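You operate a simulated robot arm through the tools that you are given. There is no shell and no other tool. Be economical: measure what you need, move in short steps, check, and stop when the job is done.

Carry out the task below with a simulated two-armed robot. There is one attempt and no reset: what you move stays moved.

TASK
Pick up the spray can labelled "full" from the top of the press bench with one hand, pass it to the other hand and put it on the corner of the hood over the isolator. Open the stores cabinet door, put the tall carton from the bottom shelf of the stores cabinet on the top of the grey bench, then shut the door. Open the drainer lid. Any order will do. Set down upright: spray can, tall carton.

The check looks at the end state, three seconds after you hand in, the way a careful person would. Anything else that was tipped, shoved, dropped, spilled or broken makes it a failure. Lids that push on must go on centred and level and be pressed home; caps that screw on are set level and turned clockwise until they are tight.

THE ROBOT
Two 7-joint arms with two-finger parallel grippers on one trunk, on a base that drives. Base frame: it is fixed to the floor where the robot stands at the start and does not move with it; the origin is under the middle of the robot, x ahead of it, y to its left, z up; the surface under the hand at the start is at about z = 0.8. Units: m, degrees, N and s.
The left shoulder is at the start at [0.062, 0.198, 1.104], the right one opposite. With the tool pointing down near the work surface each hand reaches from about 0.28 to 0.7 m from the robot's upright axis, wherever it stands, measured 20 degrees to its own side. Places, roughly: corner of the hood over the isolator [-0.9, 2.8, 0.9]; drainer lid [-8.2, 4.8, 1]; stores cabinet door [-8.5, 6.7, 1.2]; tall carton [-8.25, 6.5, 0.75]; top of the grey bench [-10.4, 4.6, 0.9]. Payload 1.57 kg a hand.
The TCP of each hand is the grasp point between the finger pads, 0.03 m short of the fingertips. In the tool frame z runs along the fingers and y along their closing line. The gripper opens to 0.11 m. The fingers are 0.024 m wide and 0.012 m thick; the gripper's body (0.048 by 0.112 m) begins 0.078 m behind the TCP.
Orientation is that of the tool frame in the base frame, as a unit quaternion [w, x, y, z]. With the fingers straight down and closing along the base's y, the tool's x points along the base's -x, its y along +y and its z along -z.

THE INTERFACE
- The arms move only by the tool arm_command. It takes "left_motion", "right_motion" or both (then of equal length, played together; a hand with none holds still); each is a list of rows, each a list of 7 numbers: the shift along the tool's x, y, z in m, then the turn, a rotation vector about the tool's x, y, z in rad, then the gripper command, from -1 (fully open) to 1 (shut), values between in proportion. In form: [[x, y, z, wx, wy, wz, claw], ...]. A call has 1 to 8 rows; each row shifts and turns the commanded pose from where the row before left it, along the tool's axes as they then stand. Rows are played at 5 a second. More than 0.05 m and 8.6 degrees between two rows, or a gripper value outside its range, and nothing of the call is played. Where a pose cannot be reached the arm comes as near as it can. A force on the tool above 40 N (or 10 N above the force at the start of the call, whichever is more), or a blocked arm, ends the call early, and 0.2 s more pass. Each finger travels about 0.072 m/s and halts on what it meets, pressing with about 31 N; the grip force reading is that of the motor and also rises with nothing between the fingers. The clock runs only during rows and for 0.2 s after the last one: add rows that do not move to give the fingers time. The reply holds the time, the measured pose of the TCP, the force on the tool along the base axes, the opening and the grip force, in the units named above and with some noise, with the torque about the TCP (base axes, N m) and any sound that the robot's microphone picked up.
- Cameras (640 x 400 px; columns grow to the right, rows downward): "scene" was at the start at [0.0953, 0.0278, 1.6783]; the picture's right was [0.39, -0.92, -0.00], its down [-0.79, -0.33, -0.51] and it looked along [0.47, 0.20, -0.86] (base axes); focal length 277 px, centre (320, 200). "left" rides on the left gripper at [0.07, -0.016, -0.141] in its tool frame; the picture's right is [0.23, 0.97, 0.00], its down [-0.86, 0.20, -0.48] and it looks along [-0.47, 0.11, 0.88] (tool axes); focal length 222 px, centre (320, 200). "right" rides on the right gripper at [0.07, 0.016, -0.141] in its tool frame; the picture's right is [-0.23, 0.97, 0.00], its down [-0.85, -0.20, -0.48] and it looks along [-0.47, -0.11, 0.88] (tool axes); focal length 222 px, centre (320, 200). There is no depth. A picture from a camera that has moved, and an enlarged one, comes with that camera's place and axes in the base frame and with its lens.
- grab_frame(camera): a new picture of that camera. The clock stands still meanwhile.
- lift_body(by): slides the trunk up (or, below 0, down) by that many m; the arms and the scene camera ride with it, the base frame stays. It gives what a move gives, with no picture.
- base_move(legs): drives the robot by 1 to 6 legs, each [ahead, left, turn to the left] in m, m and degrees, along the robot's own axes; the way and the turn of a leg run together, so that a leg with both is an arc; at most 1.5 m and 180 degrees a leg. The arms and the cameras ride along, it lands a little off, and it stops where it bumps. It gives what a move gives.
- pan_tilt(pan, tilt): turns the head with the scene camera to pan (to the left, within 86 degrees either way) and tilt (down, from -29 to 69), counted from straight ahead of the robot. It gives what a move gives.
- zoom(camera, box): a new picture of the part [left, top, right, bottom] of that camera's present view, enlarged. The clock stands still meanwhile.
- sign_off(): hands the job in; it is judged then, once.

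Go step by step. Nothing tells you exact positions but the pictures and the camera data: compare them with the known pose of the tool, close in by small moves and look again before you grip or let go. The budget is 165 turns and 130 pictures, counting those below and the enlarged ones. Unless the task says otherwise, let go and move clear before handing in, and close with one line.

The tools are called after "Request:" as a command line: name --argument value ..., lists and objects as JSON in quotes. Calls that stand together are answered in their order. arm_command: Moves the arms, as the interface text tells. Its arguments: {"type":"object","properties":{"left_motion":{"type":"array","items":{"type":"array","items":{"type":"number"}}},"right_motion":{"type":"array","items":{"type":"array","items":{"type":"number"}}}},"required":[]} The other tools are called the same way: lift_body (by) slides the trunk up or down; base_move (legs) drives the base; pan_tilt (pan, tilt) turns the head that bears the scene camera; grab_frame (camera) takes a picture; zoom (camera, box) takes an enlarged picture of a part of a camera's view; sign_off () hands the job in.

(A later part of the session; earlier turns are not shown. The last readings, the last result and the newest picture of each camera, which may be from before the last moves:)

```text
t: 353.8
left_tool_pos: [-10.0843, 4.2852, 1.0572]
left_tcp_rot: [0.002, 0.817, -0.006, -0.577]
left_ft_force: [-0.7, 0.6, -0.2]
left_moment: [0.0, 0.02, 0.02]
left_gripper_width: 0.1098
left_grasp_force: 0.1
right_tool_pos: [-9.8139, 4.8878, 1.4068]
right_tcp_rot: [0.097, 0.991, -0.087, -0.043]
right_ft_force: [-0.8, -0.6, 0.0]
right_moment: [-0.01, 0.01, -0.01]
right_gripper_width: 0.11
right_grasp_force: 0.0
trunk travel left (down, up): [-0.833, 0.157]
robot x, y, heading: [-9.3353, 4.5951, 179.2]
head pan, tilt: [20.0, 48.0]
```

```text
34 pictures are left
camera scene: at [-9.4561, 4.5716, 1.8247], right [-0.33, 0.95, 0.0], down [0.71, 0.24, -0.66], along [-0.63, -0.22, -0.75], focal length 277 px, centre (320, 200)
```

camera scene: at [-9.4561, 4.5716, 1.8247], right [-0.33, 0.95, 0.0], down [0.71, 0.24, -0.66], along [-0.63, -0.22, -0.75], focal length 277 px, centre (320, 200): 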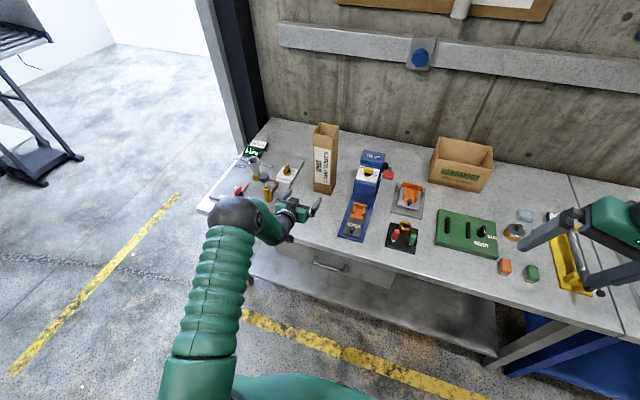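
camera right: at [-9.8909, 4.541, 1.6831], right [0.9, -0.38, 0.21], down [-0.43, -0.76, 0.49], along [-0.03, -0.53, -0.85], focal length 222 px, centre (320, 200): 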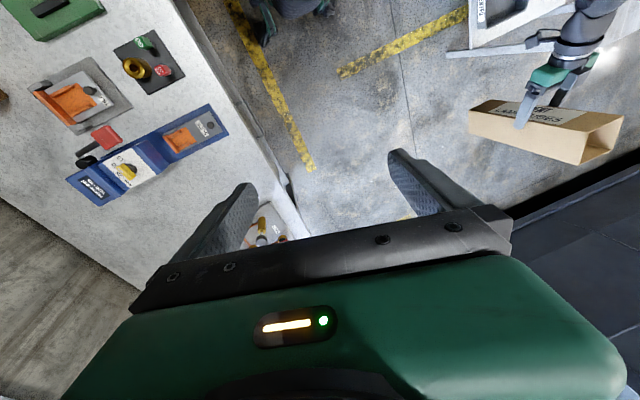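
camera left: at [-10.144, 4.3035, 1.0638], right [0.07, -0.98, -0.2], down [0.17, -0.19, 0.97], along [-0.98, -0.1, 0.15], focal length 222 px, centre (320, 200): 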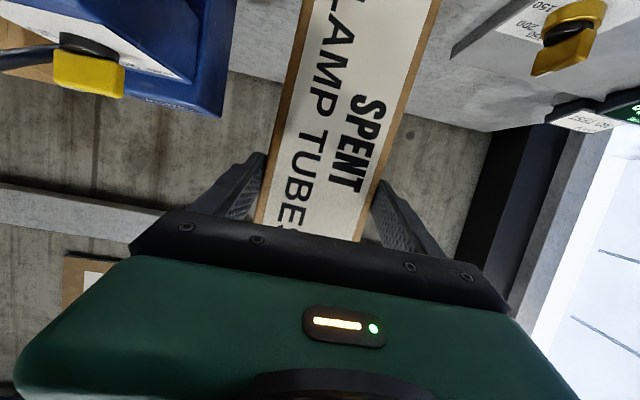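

The carton is placed. Next I'll shut the cabinet door, whose free edge now hangs near (−9.05, 7.03), so the hand must come round its outside above the press. I'll raise the trunk and left hand, close the fingers, turn, and return.

Request:
lift_body --by 0.15

Request:
arm_command --left_motion '[[-0.0139, 0.028, -0.0325, 0, 0, 0, 0], [-0.0139, 0.028, -0.0325, 0, 0, 0, 1], [-0.0139, 0.028, -0.0325, 0, 0, 0, 1], [-0.0139, 0.028, -0.0325, 0, 0, 0, 1], [-0.0139, 0.028, -0.0325, 0, 0, 0, 1]]'

Request:
base_move --legs '[[0, 0, -90], [1.1, 0.15, 0]]'

Request:
pan_tilt --pan -15 --tilt 35

Request:
grab_frame --camera "scene"

```text
t: 355.6
left_tool_pos: [-10.0766, 4.2845, 1.2127]
left_tcp_rot: [0.003, 0.814, -0.005, -0.58]
left_ft_force: [1.5, -0.5, 0.4]
left_moment: [0.0, 0.0, -0.02]
left_gripper_width: 0.1101
left_grasp_force: 0.0
right_tool_pos: [-9.8048, 4.8884, 1.5613]
right_tcp_rot: [0.097, 0.99, -0.088, -0.047]
right_ft_force: [0.3, 0.3, 0.3]
right_moment: [0.01, 0.01, 0.01]
right_gripper_width: 0.11
right_grasp_force: 0.1
trunk travel left (down, up): [-0.983, 0.007]
robot x, y, heading: [-9.3385, 4.5987, 179.0]
head pan, tilt: [20.0, 48.0]
```

```text
t: 356.8
left_tool_pos: [-9.947, 4.1421, 1.3326]
left_tcp_rot: [0.001, 0.814, -0.006, -0.58]
left_ft_force: [0.3, 0.0, 0.8]
left_moment: [0.01, -0.01, 0.01]
left_gripper_width: 0.0
left_grasp_force: 21.1
right_tool_pos: [-9.8017, 4.8867, 1.5624]
right_tcp_rot: [0.096, 0.99, -0.088, -0.047]
right_ft_force: [-0.9, 0.5, 0.0]
right_moment: [-0.03, 0.04, 0.0]
right_gripper_width: 0.1102
right_grasp_force: 0.0
trunk travel left (down, up): [-0.983, 0.007]
robot x, y, heading: [-9.3392, 4.5978, 179.1]
head pan, tilt: [20.0, 48.0]
```

```text
t: 366.3
left_tool_pos: [-9.9311, 6.3058, 1.3324]
left_tcp_rot: [-0.406, 0.576, -0.575, -0.415]
left_ft_force: [0.2, 0.4, 0.4]
left_moment: [0.0, 0.01, 0.04]
left_gripper_width: 0.0
left_grasp_force: 21.3
right_tool_pos: [-9.184, 6.1759, 1.5611]
right_tcp_rot: [-0.036, -0.645, 0.756, 0.102]
right_ft_force: [-0.5, -0.2, -0.1]
right_moment: [0.0, -0.02, -0.01]
right_gripper_width: 0.1099
right_grasp_force: 0.1
trunk travel left (down, up): [-0.983, 0.007]
robot x, y, heading: [-9.4678, 5.7054, 90.1]
head pan, tilt: [20.0, 48.0]
```

```text
t: 367.4
left_tool_pos: [-9.9324, 6.3056, 1.3318]
left_tcp_rot: [-0.405, 0.577, -0.575, -0.415]
left_ft_force: [0.2, 0.5, 0.5]
left_moment: [0.01, 0.04, -0.01]
left_gripper_width: 0.0
left_grasp_force: 21.5
right_tool_pos: [-9.1843, 6.1776, 1.5607]
right_tcp_rot: [-0.036, -0.645, 0.757, 0.101]
right_ft_force: [-0.3, -0.5, 0.2]
right_moment: [-0.01, -0.02, -0.01]
right_gripper_width: 0.11
right_grasp_force: 0.0
trunk travel left (down, up): [-0.983, 0.007]
robot x, y, heading: [-9.4648, 5.7067, 90.0]
head pan, tilt: [-15.0, 35.0]
```

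```text
33 pictures are left
camera scene: at [-9.446, 5.8252, 1.9943], right [0.97, -0.26, 0.0], down [-0.15, -0.56, -0.82], along [0.21, 0.79, -0.58], focal length 277 px, centre (320, 200)
```

scene: 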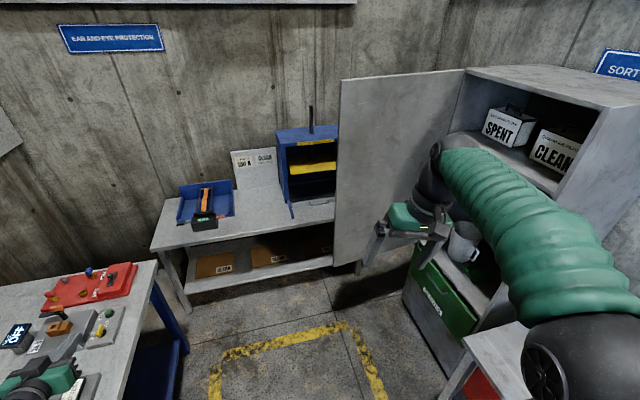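

I can see the door at about 85°, with its free edge near (−9.07, 6.90). I'll face +x, pull the hand in slightly, and slide left until the fingers are beyond the edge, above the press.

Request:
base_move --legs '[[0, 0, -90], [-0.22, 0, 0]]'

Request:
arm_command --left_motion '[[0.011, 0, -0.0282, 0, 0, 0, 1], [0.011, 0, -0.0282, 0, 0, 0, 1]]'

```text
t: 372.9
left_tool_pos: [-9.0909, 6.174, 1.328]
left_tcp_rot: [0.578, -0.007, 0.816, 0.011]
left_ft_force: [0.2, -0.5, 0.0]
left_moment: [0.02, -0.02, 0.01]
left_gripper_width: 0.0
left_grasp_force: 21.6
right_tool_pos: [-9.2121, 5.4245, 1.5602]
right_tcp_rot: [0.043, 0.071, 0.992, 0.097]
right_ft_force: [0.4, 0.3, -1.2]
right_moment: [0.0, 0.01, 0.02]
right_gripper_width: 0.11
right_grasp_force: 0.2
trunk travel left (down, up): [-0.983, 0.007]
robot x, y, heading: [-9.6936, 5.7021, 0.8]
head pan, tilt: [-15.0, 35.0]
```

```text
t: 373.5
left_tool_pos: [-9.1601, 6.1734, 1.3318]
left_tcp_rot: [0.581, -0.006, 0.814, 0.01]
left_ft_force: [-0.1, -0.3, 0.1]
left_moment: [0.0, 0.05, 0.01]
left_gripper_width: 0.0
left_grasp_force: 22.0
right_tool_pos: [-9.2239, 5.4242, 1.563]
right_tcp_rot: [0.047, 0.072, 0.992, 0.098]
right_ft_force: [-0.4, -0.5, -1.0]
right_moment: [-0.02, -0.02, 0.0]
right_gripper_width: 0.11
right_grasp_force: 0.0
trunk travel left (down, up): [-0.983, 0.007]
robot x, y, heading: [-9.6978, 5.7041, 0.9]
head pan, tilt: [-15.0, 35.0]
```

Request:
base_move --legs '[[0, 0.6, -0.9]]'

Request:
pan_tilt --pan 45 --tilt 35

Request:
grab_frame --camera "scene"

```text
t: 376.8
left_tool_pos: [-9.1498, 6.7428, 1.3345]
left_tcp_rot: [0.581, 0.004, 0.814, 0.008]
left_ft_force: [0.4, -0.7, 0.5]
left_moment: [0.02, 0.01, -0.01]
left_gripper_width: 0.0001
left_grasp_force: 21.3
right_tool_pos: [-9.2284, 5.9934, 1.5584]
right_tcp_rot: [0.046, 0.083, 0.99, 0.101]
right_ft_force: [0.9, -0.4, -0.6]
right_moment: [-0.01, 0.03, 0.01]
right_gripper_width: 0.1101
right_grasp_force: 0.0
trunk travel left (down, up): [-0.983, 0.007]
robot x, y, heading: [-9.6943, 6.2953, -0.5]
head pan, tilt: [-15.0, 35.0]
```

```text
t: 378.1
left_tool_pos: [-9.1509, 6.7551, 1.3315]
left_tcp_rot: [0.581, 0.001, 0.814, 0.004]
left_ft_force: [0.9, -0.5, -0.7]
left_moment: [0.02, 0.02, -0.02]
left_gripper_width: 0.0002
left_grasp_force: 20.9
right_tool_pos: [-9.2301, 6.0084, 1.5621]
right_tcp_rot: [0.048, 0.082, 0.991, 0.096]
right_ft_force: [0.0, -0.1, 0.9]
right_moment: [0.01, 0.01, -0.02]
right_gripper_width: 0.1101
right_grasp_force: 0.1
trunk travel left (down, up): [-0.983, 0.007]
robot x, y, heading: [-9.6929, 6.2959, -0.5]
head pan, tilt: [45.0, 35.0]
```

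```text
32 pictures are left
camera scene: at [-9.6001, 6.3589, 1.9943], right [0.7, -0.71, 0.0], down [-0.41, -0.4, -0.82], along [0.58, 0.57, -0.58], focal length 277 px, centre (320, 200)
```

scene: 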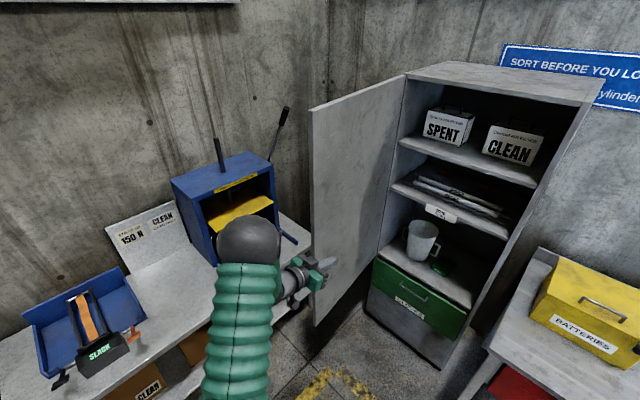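

The left elbow would meet the press, which is taller than I thought. Instead I'll straddle the door's free edge like a fork. I'll raise the hand, yaw it left so the elbow stays clear, and open the fingers part way.

Request:
arm_command --left_motion '[[-0.0377, 0, -0.0135, -0.13, 0, 0, 0.3], [-0.0377, 0, -0.0135, -0.13, 0, 0, 0], [0, 0, 0, 0, 0, 0, -0.2], [0, 0, 0, 0, 0, 0, -0.2]]'

Request:
grab_frame --camera "left"

Request:
grab_frame --camera "scene"

```text
t: 379.1
left_tool_pos: [-9.151, 6.7515, 1.4094]
left_tcp_rot: [0.575, -0.075, 0.807, 0.11]
left_ft_force: [-0.2, 0.6, 0.0]
left_moment: [-0.01, 0.02, 0.0]
left_gripper_width: 0.066
left_grasp_force: 0.1
right_tool_pos: [-9.2279, 6.0089, 1.5616]
right_tcp_rot: [0.046, 0.083, 0.991, 0.096]
right_ft_force: [0.7, 0.2, 0.1]
right_moment: [0.03, 0.01, 0.03]
right_gripper_width: 0.1099
right_grasp_force: 0.1
trunk travel left (down, up): [-0.983, 0.007]
robot x, y, heading: [-9.6979, 6.2924, -0.6]
head pan, tilt: [45.0, 35.0]
```

```text
31 pictures are left
camera left: at [-9.2987, 6.6995, 1.3862], right [-0.31, 0.94, -0.13], down [-0.21, 0.06, 0.98], along [0.93, 0.33, 0.18], focal length 222 px, centre (320, 200)
```

left: 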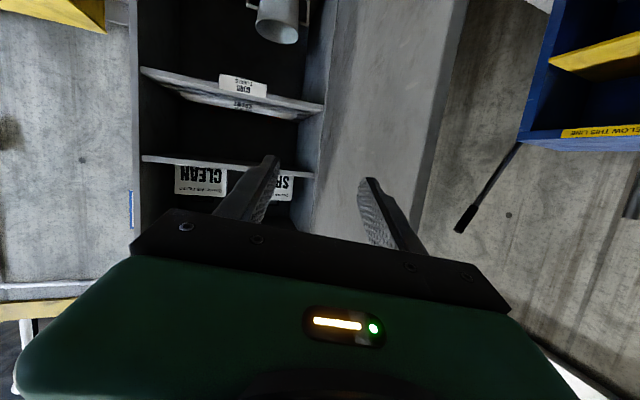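

```text
30 pictures are left
camera scene: at [-9.5976, 6.3595, 1.9941], right [0.7, -0.71, 0.0], down [-0.41, -0.4, -0.82], along [0.58, 0.57, -0.58], focal length 277 px, centre (320, 200)
```

scene: 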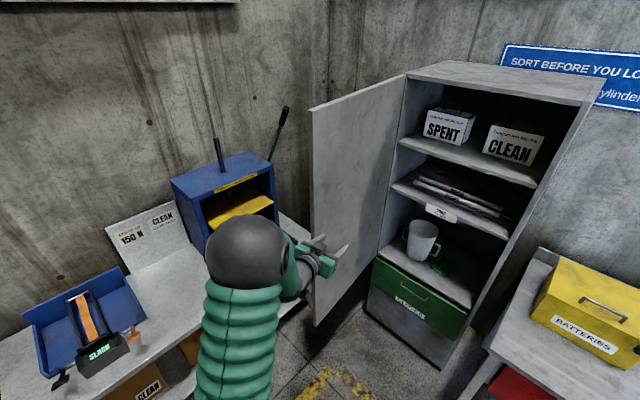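

The elbow is clear now, and the door's edge is at about (−9.07, 6.91). I'll slide left, then forward, so that the fingers straddle the edge.

Request:
base_move --legs '[[0, 0.155, 0.6], [0.075, 0, 0]]'

Request:
grab_frame --camera "left"

```text
t: 381.2
left_tool_pos: [-9.095, 6.9311, 1.4034]
left_tcp_rot: [0.573, -0.087, 0.808, 0.11]
left_ft_force: [0.8, 0.4, 0.8]
left_moment: [-0.06, 0.03, -0.05]
left_gripper_width: 0.0662
left_grasp_force: 0.0
right_tool_pos: [-9.1593, 6.1868, 1.5629]
right_tcp_rot: [0.044, 0.078, 0.992, 0.091]
right_ft_force: [0.4, -0.4, 0.3]
right_moment: [0.01, 0.01, -0.03]
right_gripper_width: 0.1101
right_grasp_force: 0.1
trunk travel left (down, up): [-0.983, 0.007]
robot x, y, heading: [-9.6282, 6.4497, 0.1]
head pan, tilt: [45.0, 35.0]
stopped in leg 2: the force on the tool passed its limit at 224 N (the readings are from after the stop); the commanded pose is now the measured one
```

```text
29 pictures are left
camera left: at [-9.2406, 6.8769, 1.3806], right [-0.33, 0.93, -0.14], down [-0.21, 0.07, 0.98], along [0.92, 0.36, 0.17], focal length 222 px, centre (320, 200)
```

left: 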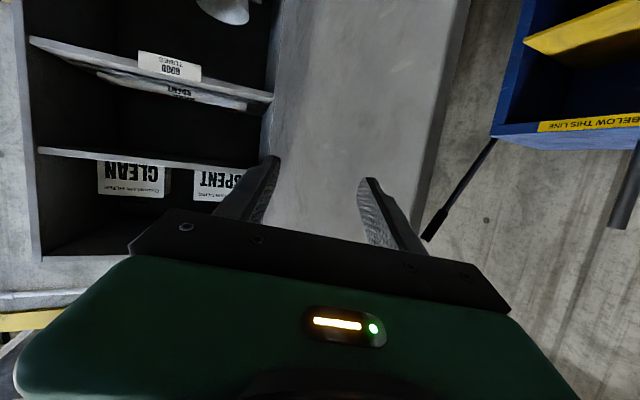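

Request:
grab_frame --camera "scene"

```text
28 pictures are left
camera scene: at [-9.5325, 6.5444, 1.9927], right [0.71, -0.71, 0.01], down [-0.41, -0.42, -0.81], along [0.58, 0.57, -0.59], focal length 277 px, centre (320, 200)
```

scene: 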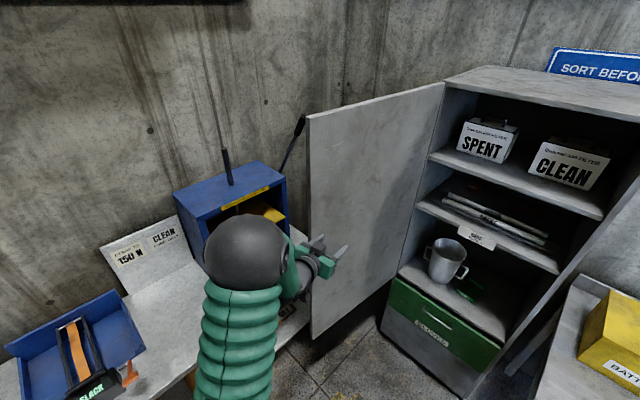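

The door got nudged to about 98°, with its edge near (−9.08, 7.03); the cabinet looks undisturbed. I'll back off a little, slide left, and check the fork alignment before going in.

Request:
base_move --legs '[[-0.07, 0, 0], [0, 0.12, 0]]'

Request:
grab_frame --camera "left"

Request:
grab_frame --camera "scene"

```text
t: 383.1
left_tool_pos: [-9.1605, 7.0082, 1.4127]
left_tcp_rot: [0.572, -0.078, 0.807, 0.12]
left_ft_force: [0.7, 0.1, -0.9]
left_moment: [0.03, 0.05, 0.11]
left_gripper_width: 0.066
left_grasp_force: 0.1
right_tool_pos: [-9.2235, 6.2604, 1.5537]
right_tcp_rot: [0.041, 0.082, 0.99, 0.104]
right_ft_force: [0.9, -1.7, -1.2]
right_moment: [0.06, -0.01, 0.0]
right_gripper_width: 0.11
right_grasp_force: 0.0
trunk travel left (down, up): [-0.983, 0.007]
robot x, y, heading: [-9.6946, 6.5651, 0.1]
head pan, tilt: [45.0, 35.0]
```

```text
27 pictures are left
camera left: at [-9.3054, 6.955, 1.3905], right [-0.33, 0.94, -0.11], down [-0.2, 0.05, 0.98], along [0.92, 0.35, 0.17], focal length 222 px, centre (320, 200)
```

left: 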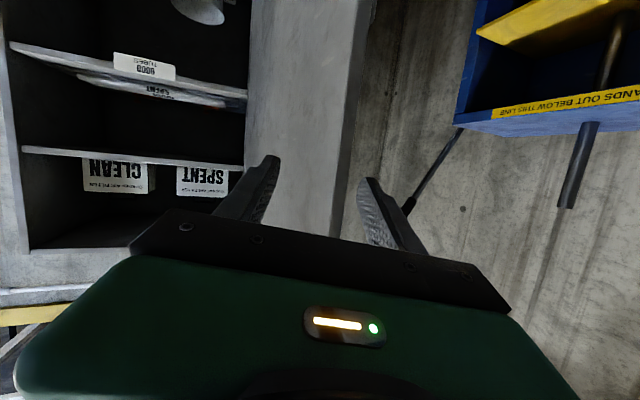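

```text
26 pictures are left
camera scene: at [-9.5926, 6.6122, 1.9942], right [0.71, -0.71, -0.01], down [-0.41, -0.4, -0.82], along [0.57, 0.59, -0.57], focal length 277 px, centre (320, 200)
```

scene: 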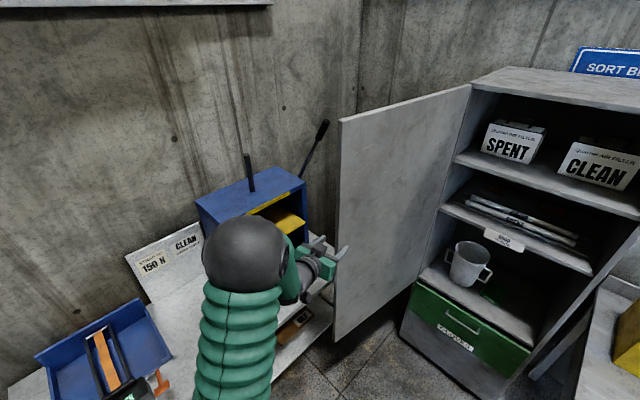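

The fork now straddles the edge. I'll slide in along the finger direction.

Request:
base_move --legs '[[0.0, 0.03, 0], [0.07, 0.02, 0]]'

Request:
grab_frame --camera "left"

```text
t: 384.5
left_tool_pos: [-9.1101, 7.1031, 1.409]
left_tcp_rot: [0.577, -0.086, 0.805, 0.108]
left_ft_force: [-2.8, 1.0, -0.2]
left_moment: [-0.03, -0.05, -0.16]
left_gripper_width: 0.0661
left_grasp_force: 0.2
right_tool_pos: [-9.1771, 6.3584, 1.5698]
right_tcp_rot: [0.051, 0.078, 0.991, 0.091]
right_ft_force: [-0.2, 1.1, 0.4]
right_moment: [-0.05, -0.04, 0.04]
right_gripper_width: 0.1101
right_grasp_force: 0.1
trunk travel left (down, up): [-0.983, 0.007]
robot x, y, heading: [-9.6294, 6.6216, 0.1]
head pan, tilt: [45.0, 35.0]
```

```text
25 pictures are left
camera left: at [-9.2549, 7.047, 1.3853], right [-0.33, 0.93, -0.14], down [-0.22, 0.07, 0.97], along [0.92, 0.35, 0.18], focal length 222 px, centre (320, 200)
```

left: 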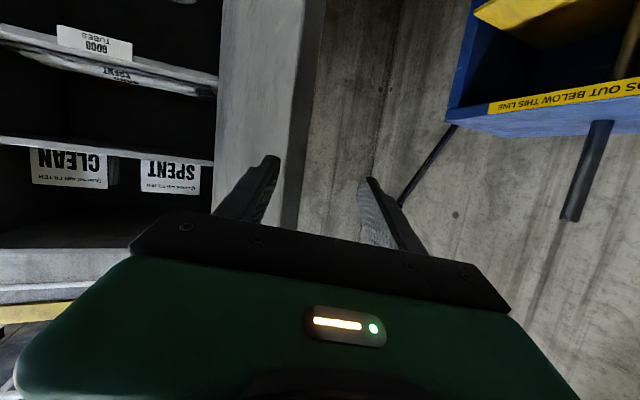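

Request:
base_move --legs '[[0.055, 0, 0]]'

Request:
base_move --legs '[[0, -0.15, 0]]'

Request:
grab_frame --camera "scene"

```text
t: 385.5
left_tool_pos: [-9.0564, 7.1048, 1.4096]
left_tcp_rot: [0.578, -0.088, 0.804, 0.111]
left_ft_force: [-0.9, 1.1, 0.3]
left_moment: [-0.03, -0.03, -0.09]
left_gripper_width: 0.0661
left_grasp_force: 0.2
right_tool_pos: [-9.1239, 6.3589, 1.5714]
right_tcp_rot: [0.053, 0.077, 0.991, 0.092]
right_ft_force: [1.0, -0.3, 0.9]
right_moment: [-0.01, -0.04, 0.02]
right_gripper_width: 0.1099
right_grasp_force: 0.1
trunk travel left (down, up): [-0.983, 0.007]
robot x, y, heading: [-9.5724, 6.6207, 0.2]
head pan, tilt: [45.0, 35.0]
```

```text
t: 386.9
left_tool_pos: [-9.0446, 6.9779, 1.3977]
left_tcp_rot: [0.573, -0.093, 0.808, 0.107]
left_ft_force: [-1.1, 2.0, 1.0]
left_moment: [-0.06, -0.05, -0.16]
left_gripper_width: 0.066
left_grasp_force: 0.0
right_tool_pos: [-9.1095, 6.235, 1.5702]
right_tcp_rot: [0.048, 0.075, 0.993, 0.084]
right_ft_force: [0.1, 1.3, 0.5]
right_moment: [-0.1, 0.04, 0.04]
right_gripper_width: 0.1099
right_grasp_force: 0.1
trunk travel left (down, up): [-0.983, 0.007]
robot x, y, heading: [-9.5754, 6.4777, -0.1]
head pan, tilt: [45.0, 35.0]
```

```text
24 pictures are left
camera scene: at [-9.4753, 6.5924, 1.9917], right [0.71, -0.71, 0.02], down [-0.41, -0.43, -0.81], along [0.58, 0.56, -0.59], focal length 277 px, centre (320, 200)
```

scene: 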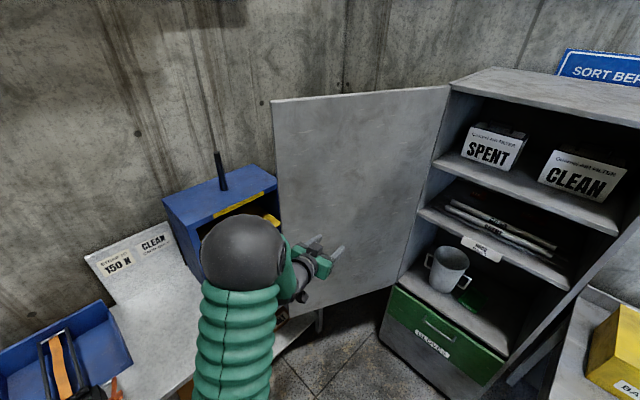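

The door got pushed to about 118° because the fork was yawed across it. I'll back off, raise the hand well above the press, straighten its yaw, open the fingers fully, and try again.

Request:
base_move --legs '[[-0.12, -0.03, 0]]'

Request:
arm_command --left_motion '[[-0.03, 0, -0.011, 0.1, 0, 0, -1], [-0.03, 0, -0.011, 0.1, 0, 0, -1], [-0.03, 0, -0.011, 0.1, 0, 0, -1]]'

Request:
base_move --legs '[[0, 0.2, 0]]'

Request:
grab_frame --camera "left"

Request:
grab_frame --camera "scene"

```text
t: 388.1
left_tool_pos: [-9.15, 6.8984, 1.4095]
left_tcp_rot: [0.571, -0.081, 0.808, 0.119]
left_ft_force: [1.2, -1.0, 0.1]
left_moment: [-0.01, -0.02, 0.08]
left_gripper_width: 0.0662
left_grasp_force: 0.1
right_tool_pos: [-9.2163, 6.1518, 1.5563]
right_tcp_rot: [0.043, 0.078, 0.991, 0.1]
right_ft_force: [-0.5, -0.2, -0.7]
right_moment: [0.02, 0.0, -0.02]
right_gripper_width: 0.1099
right_grasp_force: 0.1
trunk travel left (down, up): [-0.983, 0.007]
robot x, y, heading: [-9.6928, 6.4443, -0.2]
head pan, tilt: [45.0, 35.0]
```

```text
t: 388.9
left_tool_pos: [-9.1589, 6.9009, 1.505]
left_tcp_rot: [0.579, 0.004, 0.815, -0.006]
left_ft_force: [-0.6, -0.4, -1.1]
left_moment: [0.01, -0.04, -0.01]
left_gripper_width: 0.1101
left_grasp_force: 0.1
right_tool_pos: [-9.2263, 6.1638, 1.5615]
right_tcp_rot: [0.046, 0.078, 0.991, 0.097]
right_ft_force: [0.1, 0.3, 0.8]
right_moment: [0.0, 0.01, 0.0]
right_gripper_width: 0.1098
right_grasp_force: 0.0
trunk travel left (down, up): [-0.983, 0.007]
robot x, y, heading: [-9.6924, 6.4461, -0.1]
head pan, tilt: [45.0, 35.0]
```

```text
t: 390.5
left_tool_pos: [-9.162, 7.073, 1.5141]
left_tcp_rot: [0.582, 0.009, 0.813, 0.001]
left_ft_force: [0.2, -0.7, 0.4]
left_moment: [0.02, 0.05, 0.05]
left_gripper_width: 0.1102
left_grasp_force: 0.0
right_tool_pos: [-9.2315, 6.3327, 1.5583]
right_tcp_rot: [0.047, 0.079, 0.99, 0.106]
right_ft_force: [0.5, -0.3, -0.6]
right_moment: [0.02, -0.04, 0.01]
right_gripper_width: 0.1101
right_grasp_force: 0.1
trunk travel left (down, up): [-0.983, 0.007]
robot x, y, heading: [-9.6908, 6.644, -0.2]
head pan, tilt: [45.0, 35.0]
```

```text
23 pictures are left
camera left: at [-9.3184, 7.0598, 1.4939], right [-0.06, 0.98, -0.2], down [-0.17, 0.19, 0.97], along [0.98, 0.09, 0.16], focal length 222 px, centre (320, 200)
```

left: 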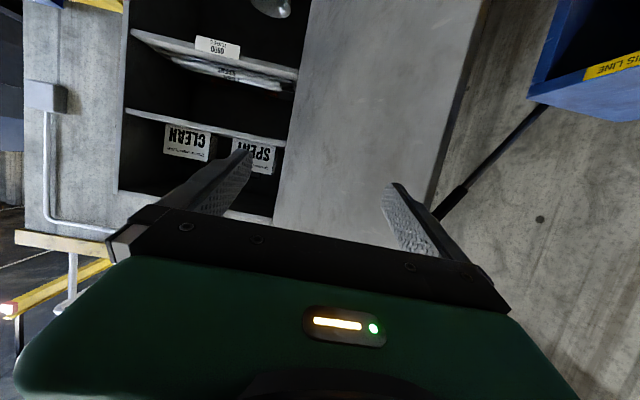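

```text
22 pictures are left
camera scene: at [-9.5926, 6.6711, 1.995], right [0.7, -0.71, -0.01], down [-0.41, -0.39, -0.82], along [0.58, 0.59, -0.57], focal length 277 px, centre (320, 200)
```

scene: 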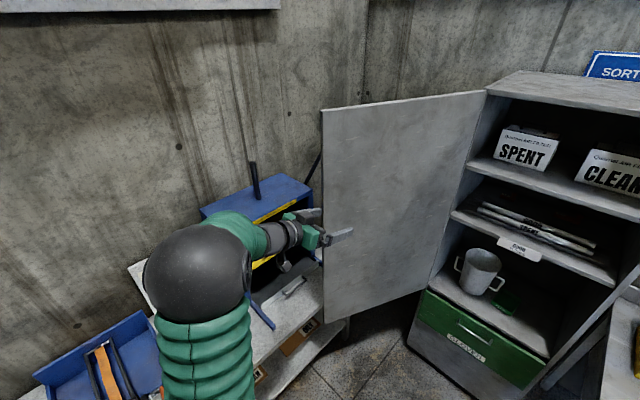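

The arm is now posed high, with the elbow well clear. I'll reach the hand left until the fork is opposite the door's edge, at about (−9.02, 7.23).

Request:
arm_command --left_motion '[[0, 0.042, 0, 0, 0, 0, -1], [0, 0.042, 0, 0, 0, 0, -1], [0, 0.042, 0, 0, 0, 0, -1], [0, 0.042, 0, 0, 0, 0, -1]]'

Request:
grab_frame --camera "left"

```text
t: 391.5
left_tool_pos: [-9.1596, 7.2591, 1.5098]
left_tcp_rot: [0.582, 0.007, 0.813, -0.005]
left_ft_force: [-0.1, -0.6, 0.1]
left_moment: [0.0, 0.01, -0.04]
left_gripper_width: 0.11
left_grasp_force: 0.1
right_tool_pos: [-9.2335, 6.3512, 1.5627]
right_tcp_rot: [0.05, 0.078, 0.991, 0.1]
right_ft_force: [-0.2, -0.1, 0.3]
right_moment: [0.02, -0.01, 0.01]
right_gripper_width: 0.11
right_grasp_force: 0.2
trunk travel left (down, up): [-0.983, 0.007]
robot x, y, heading: [-9.6905, 6.638, -0.3]
head pan, tilt: [45.0, 35.0]
```

```text
21 pictures are left
camera left: at [-9.3159, 7.2453, 1.4888], right [-0.06, 0.97, -0.22], down [-0.17, 0.2, 0.96], along [0.98, 0.09, 0.16], focal length 222 px, centre (320, 200)
```

left: 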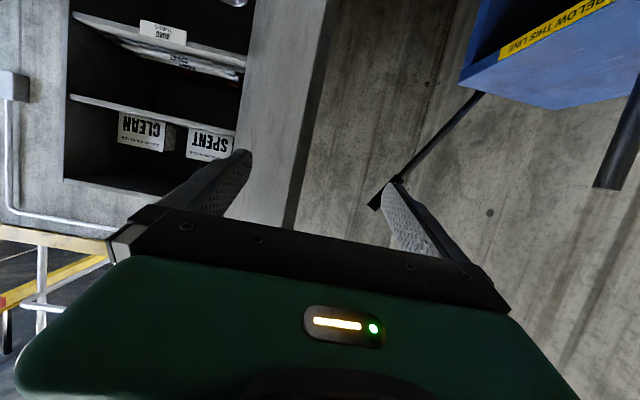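

The edge sits midway between the fingers. I'll go forward 0.14 m, then draw the door back with the outer finger by sliding right.

Request:
base_move --legs '[[0.14, 0, 0]]'

Request:
base_move --legs '[[0, -0.2, 0]]'

Request:
grab_frame --camera "scene"

```text
t: 392.8
left_tool_pos: [-9.0361, 7.2762, 1.5069]
left_tcp_rot: [0.585, 0.001, 0.811, -0.006]
left_ft_force: [-5.9, -2.1, -0.9]
left_moment: [-0.01, 0.07, -0.7]
left_gripper_width: 0.1099
left_grasp_force: 0.0
right_tool_pos: [-9.105, 6.3683, 1.569]
right_tcp_rot: [0.052, 0.075, 0.991, 0.097]
right_ft_force: [0.5, -0.3, -0.8]
right_moment: [0.01, 0.04, 0.02]
right_gripper_width: 0.1099
right_grasp_force: 0.0
trunk travel left (down, up): [-0.983, 0.007]
robot x, y, heading: [-9.5506, 6.6432, 0.2]
head pan, tilt: [45.0, 35.0]
```

```text
t: 394.4
left_tool_pos: [-9.0293, 7.1017, 1.4969]
left_tcp_rot: [0.583, -0.004, 0.812, -0.01]
left_ft_force: [-1.2, 1.4, -0.3]
left_moment: [-0.03, -0.08, -0.1]
left_gripper_width: 0.1101
left_grasp_force: 0.0
right_tool_pos: [-9.0975, 6.1934, 1.5697]
right_tcp_rot: [0.05, 0.074, 0.992, 0.091]
right_ft_force: [0.0, 1.1, 1.3]
right_moment: [-0.17, 0.02, 0.03]
right_gripper_width: 0.1101
right_grasp_force: 0.0
trunk travel left (down, up): [-0.983, 0.007]
robot x, y, heading: [-9.5521, 6.448, 0.3]
head pan, tilt: [45.0, 35.0]
```

```text
20 pictures are left
camera scene: at [-9.4615, 6.5473, 1.9931], right [0.71, -0.71, 0.01], down [-0.4, -0.42, -0.81], along [0.58, 0.57, -0.58], focal length 277 px, centre (320, 200)
```

scene: 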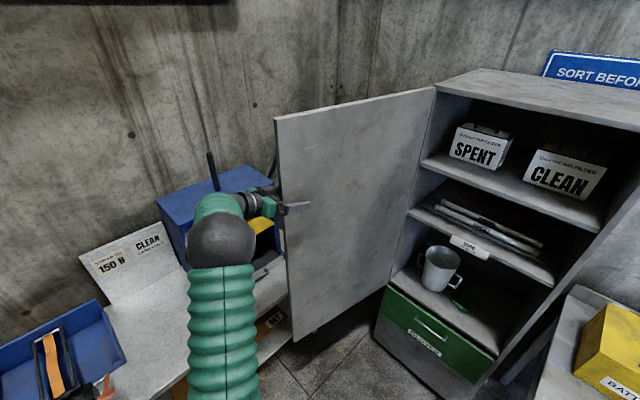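

The fork is behind the edge and the door is coming with it. I'll continue along its arc.

Request:
base_move --legs '[[0, -0.2, 0], [0.05, -0.17, 0], [0.1, -0.12, 0]]'

Request:
grab_frame --camera "scene"

```text
t: 397.7
left_tool_pos: [-8.9755, 6.6692, 1.5148]
left_tcp_rot: [0.587, -0.006, 0.81, 0.006]
left_ft_force: [-1.9, 2.0, 0.0]
left_moment: [0.0, -0.05, -0.09]
left_gripper_width: 0.1099
left_grasp_force: 0.0
right_tool_pos: [-9.03, 5.7533, 1.5736]
right_tcp_rot: [0.059, 0.071, 0.991, 0.099]
right_ft_force: [-0.3, 0.2, 0.9]
right_moment: [-0.02, -0.02, 0.0]
right_gripper_width: 0.1098
right_grasp_force: 0.0
trunk travel left (down, up): [-0.983, 0.007]
robot x, y, heading: [-9.4624, 6.0342, 0.6]
head pan, tilt: [45.0, 35.0]
stopped in leg 3: the force on the tool passed its limit at 86 N (the readings are from after the stop); the commanded pose is now the measured one
```

```text
19 pictures are left
camera scene: at [-9.391, 6.0788, 1.9961], right [0.71, -0.7, 0.0], down [-0.39, -0.4, -0.83], along [0.58, 0.59, -0.56], focal length 277 px, centre (320, 200)
```

scene: 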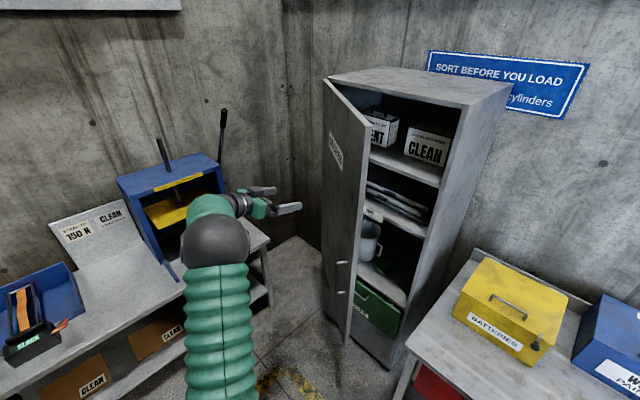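

The door is now at about 35°, with its outside face toward me. I'll close the fingers, move opposite the door's free side, and push it shut.

Request:
arm_command --left_motion '[[0, 0, 0, 0, 0, 0, 1], [0, 0, 0, 0, 0, 0, 1], [0, 0, 0, 0, 0, 0, 1], [0, 0, 0, 0, 0, 0, 1], [0, 0, 0, 0, 0, 0, 1], [0, 0, 0, 0, 0, 0, 1], [0, 0, 0, 0, 0, 0, 1]]'

Request:
base_move --legs '[[0, -0.19, 0], [0.36, 0, 0]]'

Request:
grab_frame --camera "scene"

```text
t: 399.5
left_tool_pos: [-8.9543, 6.6284, 1.525]
left_tcp_rot: [0.583, 0.003, 0.812, 0.013]
left_ft_force: [-0.7, -0.7, 0.1]
left_moment: [0.03, 0.08, 0.03]
left_gripper_width: 0.0001
left_grasp_force: 21.3
right_tool_pos: [-9.0125, 5.7112, 1.5616]
right_tcp_rot: [0.05, 0.076, 0.99, 0.11]
right_ft_force: [-0.2, 0.8, -0.6]
right_moment: [0.03, -0.07, -0.01]
right_gripper_width: 0.1102
right_grasp_force: 0.0
trunk travel left (down, up): [-0.983, 0.007]
robot x, y, heading: [-9.462, 6.0265, 0.3]
head pan, tilt: [45.0, 35.0]
stopped in row 7 (left hand): the arm was blocked; the commanded pose is now the measured one
```

```text
t: 403.0
left_tool_pos: [-8.602, 6.4927, 1.5092]
left_tcp_rot: [0.584, -0.009, 0.811, 0.004]
left_ft_force: [-0.2, 0.0, -1.6]
left_moment: [0.01, -0.06, -0.03]
left_gripper_width: 0.0
left_grasp_force: 21.7
right_tool_pos: [-8.6536, 5.5754, 1.5687]
right_tcp_rot: [0.053, 0.071, 0.991, 0.097]
right_ft_force: [-0.1, -0.1, 0.9]
right_moment: [-0.03, 0.01, 0.0]
right_gripper_width: 0.1098
right_grasp_force: 0.0
trunk travel left (down, up): [-0.983, 0.007]
robot x, y, heading: [-9.1016, 5.8467, 0.8]
head pan, tilt: [45.0, 35.0]
```

```text
18 pictures are left
camera scene: at [-9.014, 5.9539, 1.9928], right [0.72, -0.7, 0.02], down [-0.4, -0.43, -0.81], along [0.57, 0.57, -0.59], focal length 277 px, centre (320, 200)
```

scene: 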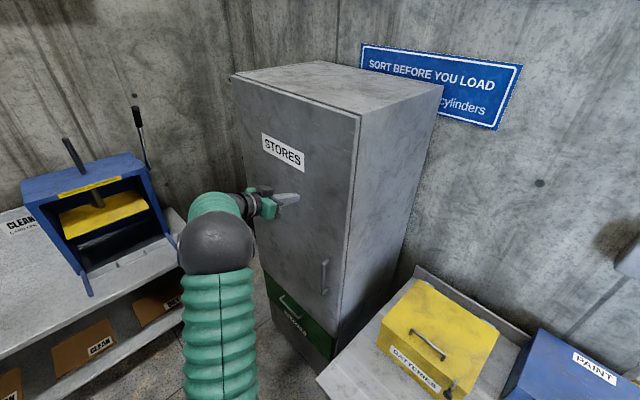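

The door is nearly closed. I'll push it home with the arm and check the gap.

Request:
arm_command --left_motion '[[-0.01, 0, 0.03, 0, 0, 0, 1], [-0.01, 0, 0.03, 0, 0, 0, 1], [-0.008, 0, 0.025, 0, 0, 0, 1], [0, 0, 0, 0, 0, 0, 1]]'

Request:
zoom --camera "scene" --box '[220, 50, 450, 330]'

```text
t: 404.0
left_tool_pos: [-8.5088, 6.4738, 1.5156]
left_tcp_rot: [0.582, -0.006, 0.813, 0.012]
left_ft_force: [-1.9, 3.3, -0.4]
left_moment: [-0.07, -0.18, -0.15]
left_gripper_width: 0.0001
left_grasp_force: 21.2
right_tool_pos: [-8.6467, 5.5516, 1.5637]
right_tcp_rot: [0.051, 0.071, 0.991, 0.104]
right_ft_force: [-0.1, 0.3, 0.3]
right_moment: [0.0, 0.04, -0.01]
right_gripper_width: 0.1099
right_grasp_force: 0.1
trunk travel left (down, up): [-0.983, 0.007]
robot x, y, heading: [-9.0964, 5.8464, 1.0]
head pan, tilt: [45.0, 35.0]
```

```text
1.43 times, centred on (335, 190) of scene
camera zoom: at [-9.0053, 5.9397, 1.9931], right [0.72, -0.7, 0.01], down [-0.4, -0.42, -0.81], along [0.57, 0.58, -0.58], focal length 395 px, centre (299, 214)
```

zoom: 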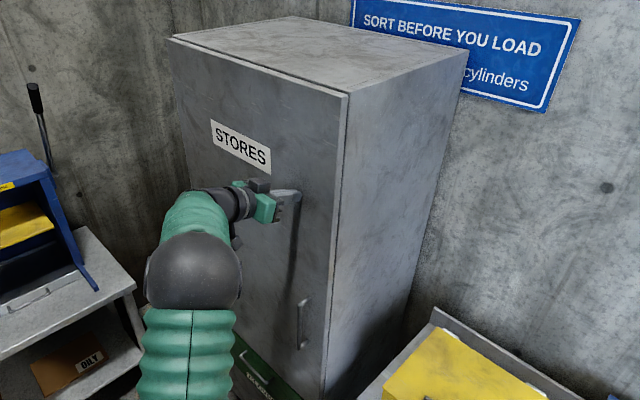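

The door looks flush. One more short push will confirm it, then I'll back off.

Request:
arm_command --left_motion '[[-0.006, 0, 0.018, 0, 0, 0, 1], [0, 0, 0, 0, 0, 0, 1]]'

Request:
base_move --legs '[[-0.4, 0, 0]]'

Request:
zoom --camera "scene" --box '[250, 40, 570, 330]'

```text
t: 404.6
left_tool_pos: [-8.509, 6.4608, 1.5285]
left_tcp_rot: [0.588, -0.001, 0.808, 0.012]
left_ft_force: [-7.9, -3.4, 0.9]
left_moment: [0.1, -0.04, 0.22]
left_gripper_width: 0.0
left_grasp_force: 21.3
right_tool_pos: [-8.6648, 5.543, 1.5664]
right_tcp_rot: [0.055, 0.07, 0.99, 0.107]
right_ft_force: [0.8, -0.6, -0.1]
right_moment: [0.01, 0.02, -0.02]
right_gripper_width: 0.11
right_grasp_force: 0.1
trunk travel left (down, up): [-0.983, 0.007]
robot x, y, heading: [-9.0998, 5.8415, 0.9]
head pan, tilt: [45.0, 35.0]
stopped in row 2 (left hand): the force on the tool passed its limit at 62 N (the readings are from after the stop); the commanded pose is now the measured one
```

```text
t: 407.1
left_tool_pos: [-8.8854, 6.4542, 1.518]
left_tcp_rot: [0.582, 0.0, 0.813, 0.008]
left_ft_force: [0.4, -0.4, 0.3]
left_moment: [0.02, -0.03, 0.03]
left_gripper_width: 0.0004
left_grasp_force: 21.2
right_tool_pos: [-9.0424, 5.5382, 1.5622]
right_tcp_rot: [0.05, 0.07, 0.991, 0.106]
right_ft_force: [0.2, 0.3, -0.2]
right_moment: [-0.01, 0.01, 0.01]
right_gripper_width: 0.1103
right_grasp_force: 0.1
trunk travel left (down, up): [-0.983, 0.007]
robot x, y, heading: [-9.4974, 5.8384, 0.9]
head pan, tilt: [45.0, 35.0]
```

```text
1.38 times, centred on (410, 185) of scene
camera zoom: at [-9.3998, 5.9048, 1.994], right [0.72, -0.7, 0.0], down [-0.4, -0.41, -0.82], along [0.57, 0.59, -0.58], focal length 382 px, centre (196, 221)
```

zoom: 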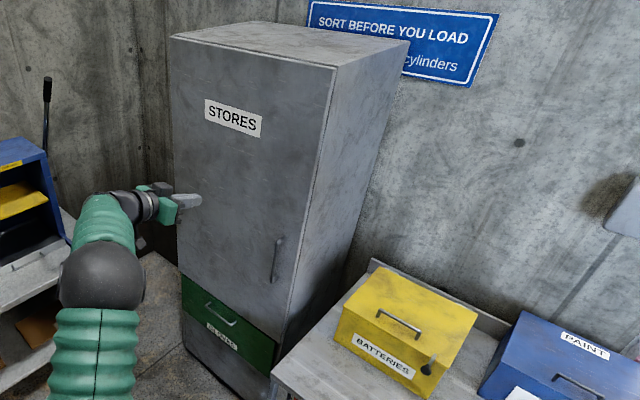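

The door is shut. Back to the drainer lid: the lid plate overhangs the box by a few millimetres, so from the front the left hand alone could catch that lip with closed fingertips and scoop the lid over. I'll return there and bring the hand in line.

Request:
base_move --legs '[[0, -1.17, -0.9]]'

Request:
lift_body --by -0.15

Request:
arm_command --left_motion '[[0.008, -0.045, 0.003, 0, 0, 0, 1], [0.008, -0.045, 0.003, 0, 0, 0, 1], [0.008, -0.045, 0.003, 0, 0, 0, 1], [0.008, -0.045, 0.003, 0, 0, 0, 1], [0.008, -0.045, 0.003, 0, 0, 0, 1], [0.008, -0.045, 0.003, 0, 0, 0, 1], [0.008, -0.045, 0.003, 0, 0, 0, 1], [0.008, -0.045, 0.003, 0, 0, 0, 1]]'

```text
t: 412.9
left_tool_pos: [-8.8696, 5.2833, 1.5195]
left_tcp_rot: [0.584, 0.013, 0.812, -0.002]
left_ft_force: [-0.1, 0.0, 0.7]
left_moment: [-0.01, 0.02, 0.0]
left_gripper_width: 0.0001
left_grasp_force: 20.2
right_tool_pos: [-9.0578, 4.3731, 1.5638]
right_tcp_rot: [0.052, 0.086, 0.989, 0.105]
right_ft_force: [-0.7, -0.1, 0.1]
right_moment: [0.0, -0.03, -0.02]
right_gripper_width: 0.1099
right_grasp_force: 0.0
trunk travel left (down, up): [-0.983, 0.007]
robot x, y, heading: [-9.4983, 4.6827, -0.9]
head pan, tilt: [45.0, 35.0]
```

```text
t: 414.7
left_tool_pos: [-8.8727, 5.2805, 1.3722]
left_tcp_rot: [0.584, 0.013, 0.812, -0.001]
left_ft_force: [0.3, 0.4, -0.7]
left_moment: [-0.01, -0.04, -0.01]
left_gripper_width: 0.0
left_grasp_force: 21.4
right_tool_pos: [-9.0605, 4.3704, 1.4136]
right_tcp_rot: [0.053, 0.087, 0.989, 0.105]
right_ft_force: [-0.2, -0.6, 0.3]
right_moment: [0.01, 0.03, -0.01]
right_gripper_width: 0.1097
right_grasp_force: 0.1
trunk travel left (down, up): [-0.833, 0.157]
robot x, y, heading: [-9.4998, 4.6829, -1.1]
head pan, tilt: [45.0, 35.0]
```

```text
t: 416.5
left_tool_pos: [-8.8772, 4.9177, 1.2997]
left_tcp_rot: [0.584, 0.016, 0.812, -0.001]
left_ft_force: [-0.3, 0.5, 0.1]
left_moment: [0.0, -0.05, -0.02]
left_gripper_width: 0.0001
left_grasp_force: 21.5
right_tool_pos: [-9.058, 4.3655, 1.4122]
right_tcp_rot: [0.053, 0.086, 0.989, 0.107]
right_ft_force: [0.1, 0.1, 0.0]
right_moment: [0.03, 0.01, 0.03]
right_gripper_width: 0.11
right_grasp_force: 0.0
trunk travel left (down, up): [-0.833, 0.157]
robot x, y, heading: [-9.5003, 4.6827, -1.0]
head pan, tilt: [45.0, 35.0]
```

Request:
arm_command --left_motion '[[0.0377, -0.01, 0.0133, 0, 0, 0, 1], [0.0377, -0.01, 0.0133, 0, 0, 0, 1], [0.0377, -0.01, 0.0133, 0, 0, 0, 1], [0.0377, -0.01, 0.0133, 0, 0, 0, 1], [0.0377, -0.01, 0.0133, 0, 0, 0, 1]]'

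Request:
lift_body --by -0.08

Request:
base_move --legs '[[0.43, 0, 1]]'

Request:
grab_frame --camera "left"

```text
t: 417.7
left_tool_pos: [-8.8715, 4.8734, 1.0958]
left_tcp_rot: [0.585, 0.014, 0.811, 0.0]
left_ft_force: [-0.1, -0.2, -1.1]
left_moment: [0.0, 0.0, -0.02]
left_gripper_width: 0.0
left_grasp_force: 21.1
right_tool_pos: [-9.0577, 4.3689, 1.4122]
right_tcp_rot: [0.052, 0.087, 0.989, 0.106]
right_ft_force: [-0.3, 0.6, -0.4]
right_moment: [-0.03, -0.01, -0.01]
right_gripper_width: 0.1101
right_grasp_force: 0.1
trunk travel left (down, up): [-0.833, 0.157]
robot x, y, heading: [-9.4996, 4.6856, -0.9]
head pan, tilt: [45.0, 35.0]
```

```text
t: 418.9
left_tool_pos: [-8.8737, 4.8724, 1.0173]
left_tcp_rot: [0.585, 0.012, 0.811, 0.0]
left_ft_force: [1.0, 0.1, 1.5]
left_moment: [0.01, -0.02, 0.02]
left_gripper_width: 0.0
left_grasp_force: 20.8
right_tool_pos: [-9.0596, 4.3687, 1.3321]
right_tcp_rot: [0.053, 0.085, 0.989, 0.107]
right_ft_force: [0.2, -0.2, -0.1]
right_moment: [-0.02, 0.02, -0.01]
right_gripper_width: 0.1099
right_grasp_force: 0.1
trunk travel left (down, up): [-0.753, 0.237]
robot x, y, heading: [-9.4988, 4.6886, -0.8]
head pan, tilt: [45.0, 35.0]
```

```text
t: 421.5
left_tool_pos: [-8.4468, 4.8806, 1.0166]
left_tcp_rot: [0.585, 0.007, 0.811, 0.004]
left_ft_force: [-0.9, -0.1, -0.3]
left_moment: [-0.02, 0.0, 0.01]
left_gripper_width: 0.0004
left_grasp_force: 21.5
right_tool_pos: [-8.625, 4.3726, 1.3326]
right_tcp_rot: [0.053, 0.077, 0.99, 0.106]
right_ft_force: [-0.6, 0.5, 0.2]
right_moment: [-0.01, 0.01, 0.05]
right_gripper_width: 0.1101
right_grasp_force: 0.0
trunk travel left (down, up): [-0.753, 0.237]
robot x, y, heading: [-9.0654, 4.6784, 0.2]
head pan, tilt: [45.0, 35.0]
```

```text
15 pictures are left
camera left: at [-8.6027, 4.8656, 0.9959], right [-0.07, 0.98, -0.2], down [-0.18, 0.19, 0.97], along [0.98, 0.1, 0.17], focal length 222 px, centre (320, 200)
```

left: 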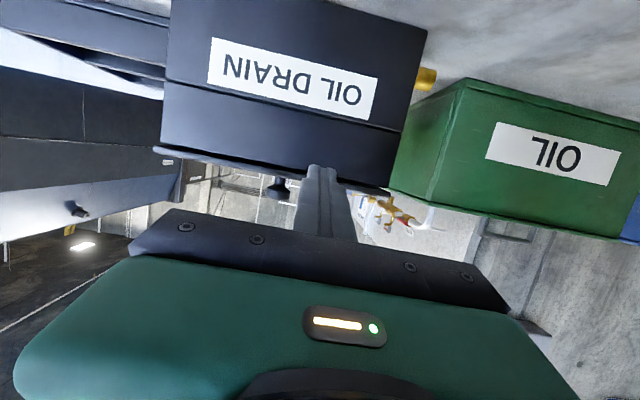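

The fingertips are at lip height. I'll lower them 2 cm, below the lip, then creep forward until they touch the box front.

Request:
arm_command --left_motion '[[0.0189, 0, 0.0063, 0, 0, 0, 1], [-0.0063, 0, 0.019, 0, 0, 0, 1], [-0.0047, 0, 0.0142, 0, 0, 0, 1], [0, 0, 0, 0, 0, 0, 1]]'

Request:
zoom --camera "left" --box '[220, 100, 440, 240]'

```text
t: 422.5
left_tool_pos: [-8.4104, 4.8785, 0.9953]
left_tcp_rot: [0.584, 0.007, 0.812, 0.004]
left_ft_force: [0.3, 0.6, 0.0]
left_moment: [-0.01, 0.0, 0.01]
left_gripper_width: 0.0
left_grasp_force: 21.1
right_tool_pos: [-8.6243, 4.3729, 1.3334]
right_tcp_rot: [0.053, 0.077, 0.99, 0.107]
right_ft_force: [-0.1, -0.6, 0.1]
right_moment: [-0.02, 0.0, -0.01]
right_gripper_width: 0.1101
right_grasp_force: 0.1
trunk travel left (down, up): [-0.753, 0.237]
robot x, y, heading: [-9.0706, 4.6855, 0.3]
head pan, tilt: [45.0, 35.0]
```

```text
2.86 times, centred on (330, 170) of left
camera zoom: at [-8.567, 4.8645, 0.9733], right [-0.07, 0.98, -0.2], down [-0.18, 0.19, 0.97], along [0.98, 0.1, 0.17], focal length 635 px, centre (291, 286)
```

zoom: 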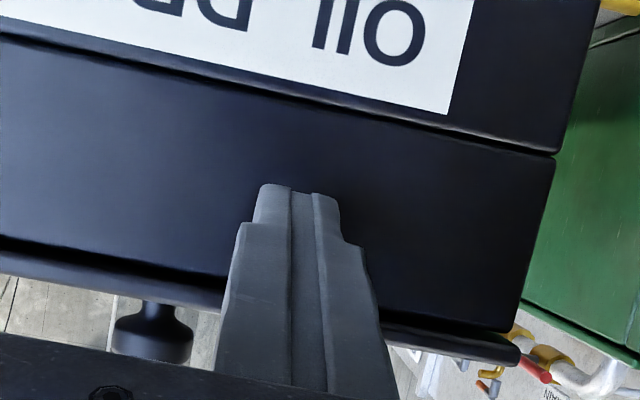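

The lip overhang is visible and the tip is below it. I'll creep forward to contact.

Request:
arm_command --left_motion '[[-0.0022, 0, 0.0066, 0, 0, 0, 1], [0, 0, 0, 0, 0, 0, 1]]'

Request:
arm_command --left_motion '[[-0.0013, 0, 0.004, 0, 0, 0, 1], [0, 0, 0, 0, 0, 0, 1]]'

Request:
arm_command --left_motion '[[-0.0013, 0, 0.004, 0, 0, 0, 1], [0, 0, 0, 0, 0, 0, 1]]'

```text
t: 423.1
left_tool_pos: [-8.4045, 4.8803, 0.9956]
left_tcp_rot: [0.585, 0.007, 0.811, 0.004]
left_ft_force: [0.2, -0.2, 0.3]
left_moment: [0.03, -0.01, -0.01]
left_gripper_width: 0.0002
left_grasp_force: 21.3
right_tool_pos: [-8.6249, 4.373, 1.3341]
right_tcp_rot: [0.052, 0.077, 0.99, 0.107]
right_ft_force: [-1.3, -0.8, 1.6]
right_moment: [0.03, 0.02, 0.03]
right_gripper_width: 0.1099
right_grasp_force: 0.0
trunk travel left (down, up): [-0.753, 0.237]
robot x, y, heading: [-9.0694, 4.6821, 0.1]
head pan, tilt: [45.0, 35.0]
```

```text
t: 423.7
left_tool_pos: [-8.4, 4.8802, 0.9956]
left_tcp_rot: [0.585, 0.007, 0.811, 0.005]
left_ft_force: [-1.7, 0.4, 1.6]
left_moment: [0.0, -0.03, 0.0]
left_gripper_width: 0.0
left_grasp_force: 21.3
right_tool_pos: [-8.6237, 4.3726, 1.3338]
right_tcp_rot: [0.052, 0.077, 0.99, 0.106]
right_ft_force: [-0.4, 0.5, 0.8]
right_moment: [0.0, 0.04, 0.01]
right_gripper_width: 0.1101
right_grasp_force: 0.1
trunk travel left (down, up): [-0.753, 0.237]
robot x, y, heading: [-9.0701, 4.6772, 0.2]
head pan, tilt: [45.0, 35.0]
```

```text
t: 424.3
left_tool_pos: [-8.4007, 4.8807, 0.9972]
left_tcp_rot: [0.583, 0.007, 0.812, 0.004]
left_ft_force: [-23.1, -0.3, -5.7]
left_moment: [0.07, 0.16, -0.02]
left_gripper_width: 0.0
left_grasp_force: 21.2
right_tool_pos: [-8.6276, 4.3729, 1.335]
right_tcp_rot: [0.054, 0.078, 0.99, 0.106]
right_ft_force: [0.6, 0.0, -0.1]
right_moment: [0.0, 0.0, 0.0]
right_gripper_width: 0.11
right_grasp_force: 0.0
trunk travel left (down, up): [-0.753, 0.237]
robot x, y, heading: [-9.0704, 4.6807, 0.3]
head pan, tilt: [45.0, 35.0]
```

Contact is made at 23 N and the box did not move. I'll ease off by 3 mm and lift slowly to catch the lip.

Request:
arm_command --left_motion '[[0.0011, 0, -0.0033, 0, 0, 0, 1], [-0.0095, 0, -0.0032, 0, 0, 0, 1], [-0.0095, 0, -0.0032, 0, 0, 0, 1], [-0.0095, 0, -0.0032, 0, 0, 0, 1], [-0.0095, 0, -0.0032, 0, 0, 0, 1]]'

Request:
zoom --camera "left" --box '[220, 100, 440, 240]'

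```text
t: 425.5
left_tool_pos: [-8.4001, 4.8806, 1.0375]
left_tcp_rot: [0.586, 0.005, 0.811, 0.005]
left_ft_force: [0.3, -0.5, -0.5]
left_moment: [-0.03, -0.01, 0.0]
left_gripper_width: 0.0
left_grasp_force: 21.4
right_tool_pos: [-8.6241, 4.3719, 1.3337]
right_tcp_rot: [0.052, 0.077, 0.99, 0.106]
right_ft_force: [0.3, -0.4, -0.6]
right_moment: [0.01, -0.02, 0.03]
right_gripper_width: 0.11
right_grasp_force: 0.0
trunk travel left (down, up): [-0.753, 0.237]
robot x, y, heading: [-9.0678, 4.6805, 0.1]
head pan, tilt: [45.0, 35.0]
```

```text
2.86 times, centred on (330, 170) of left
camera zoom: at [-8.5553, 4.8653, 1.0159], right [-0.07, 0.98, -0.2], down [-0.18, 0.19, 0.96], along [0.98, 0.1, 0.17], focal length 635 px, centre (291, 286)
```

zoom: 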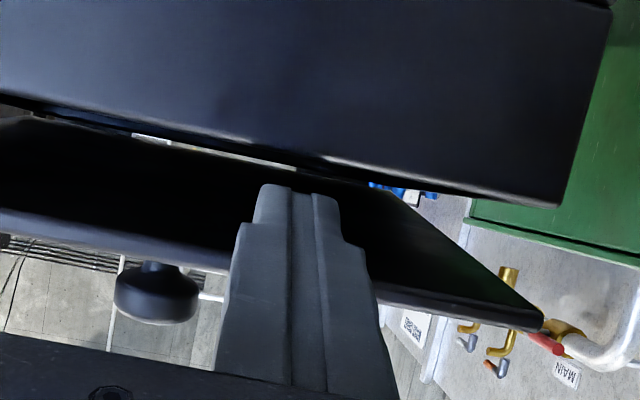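

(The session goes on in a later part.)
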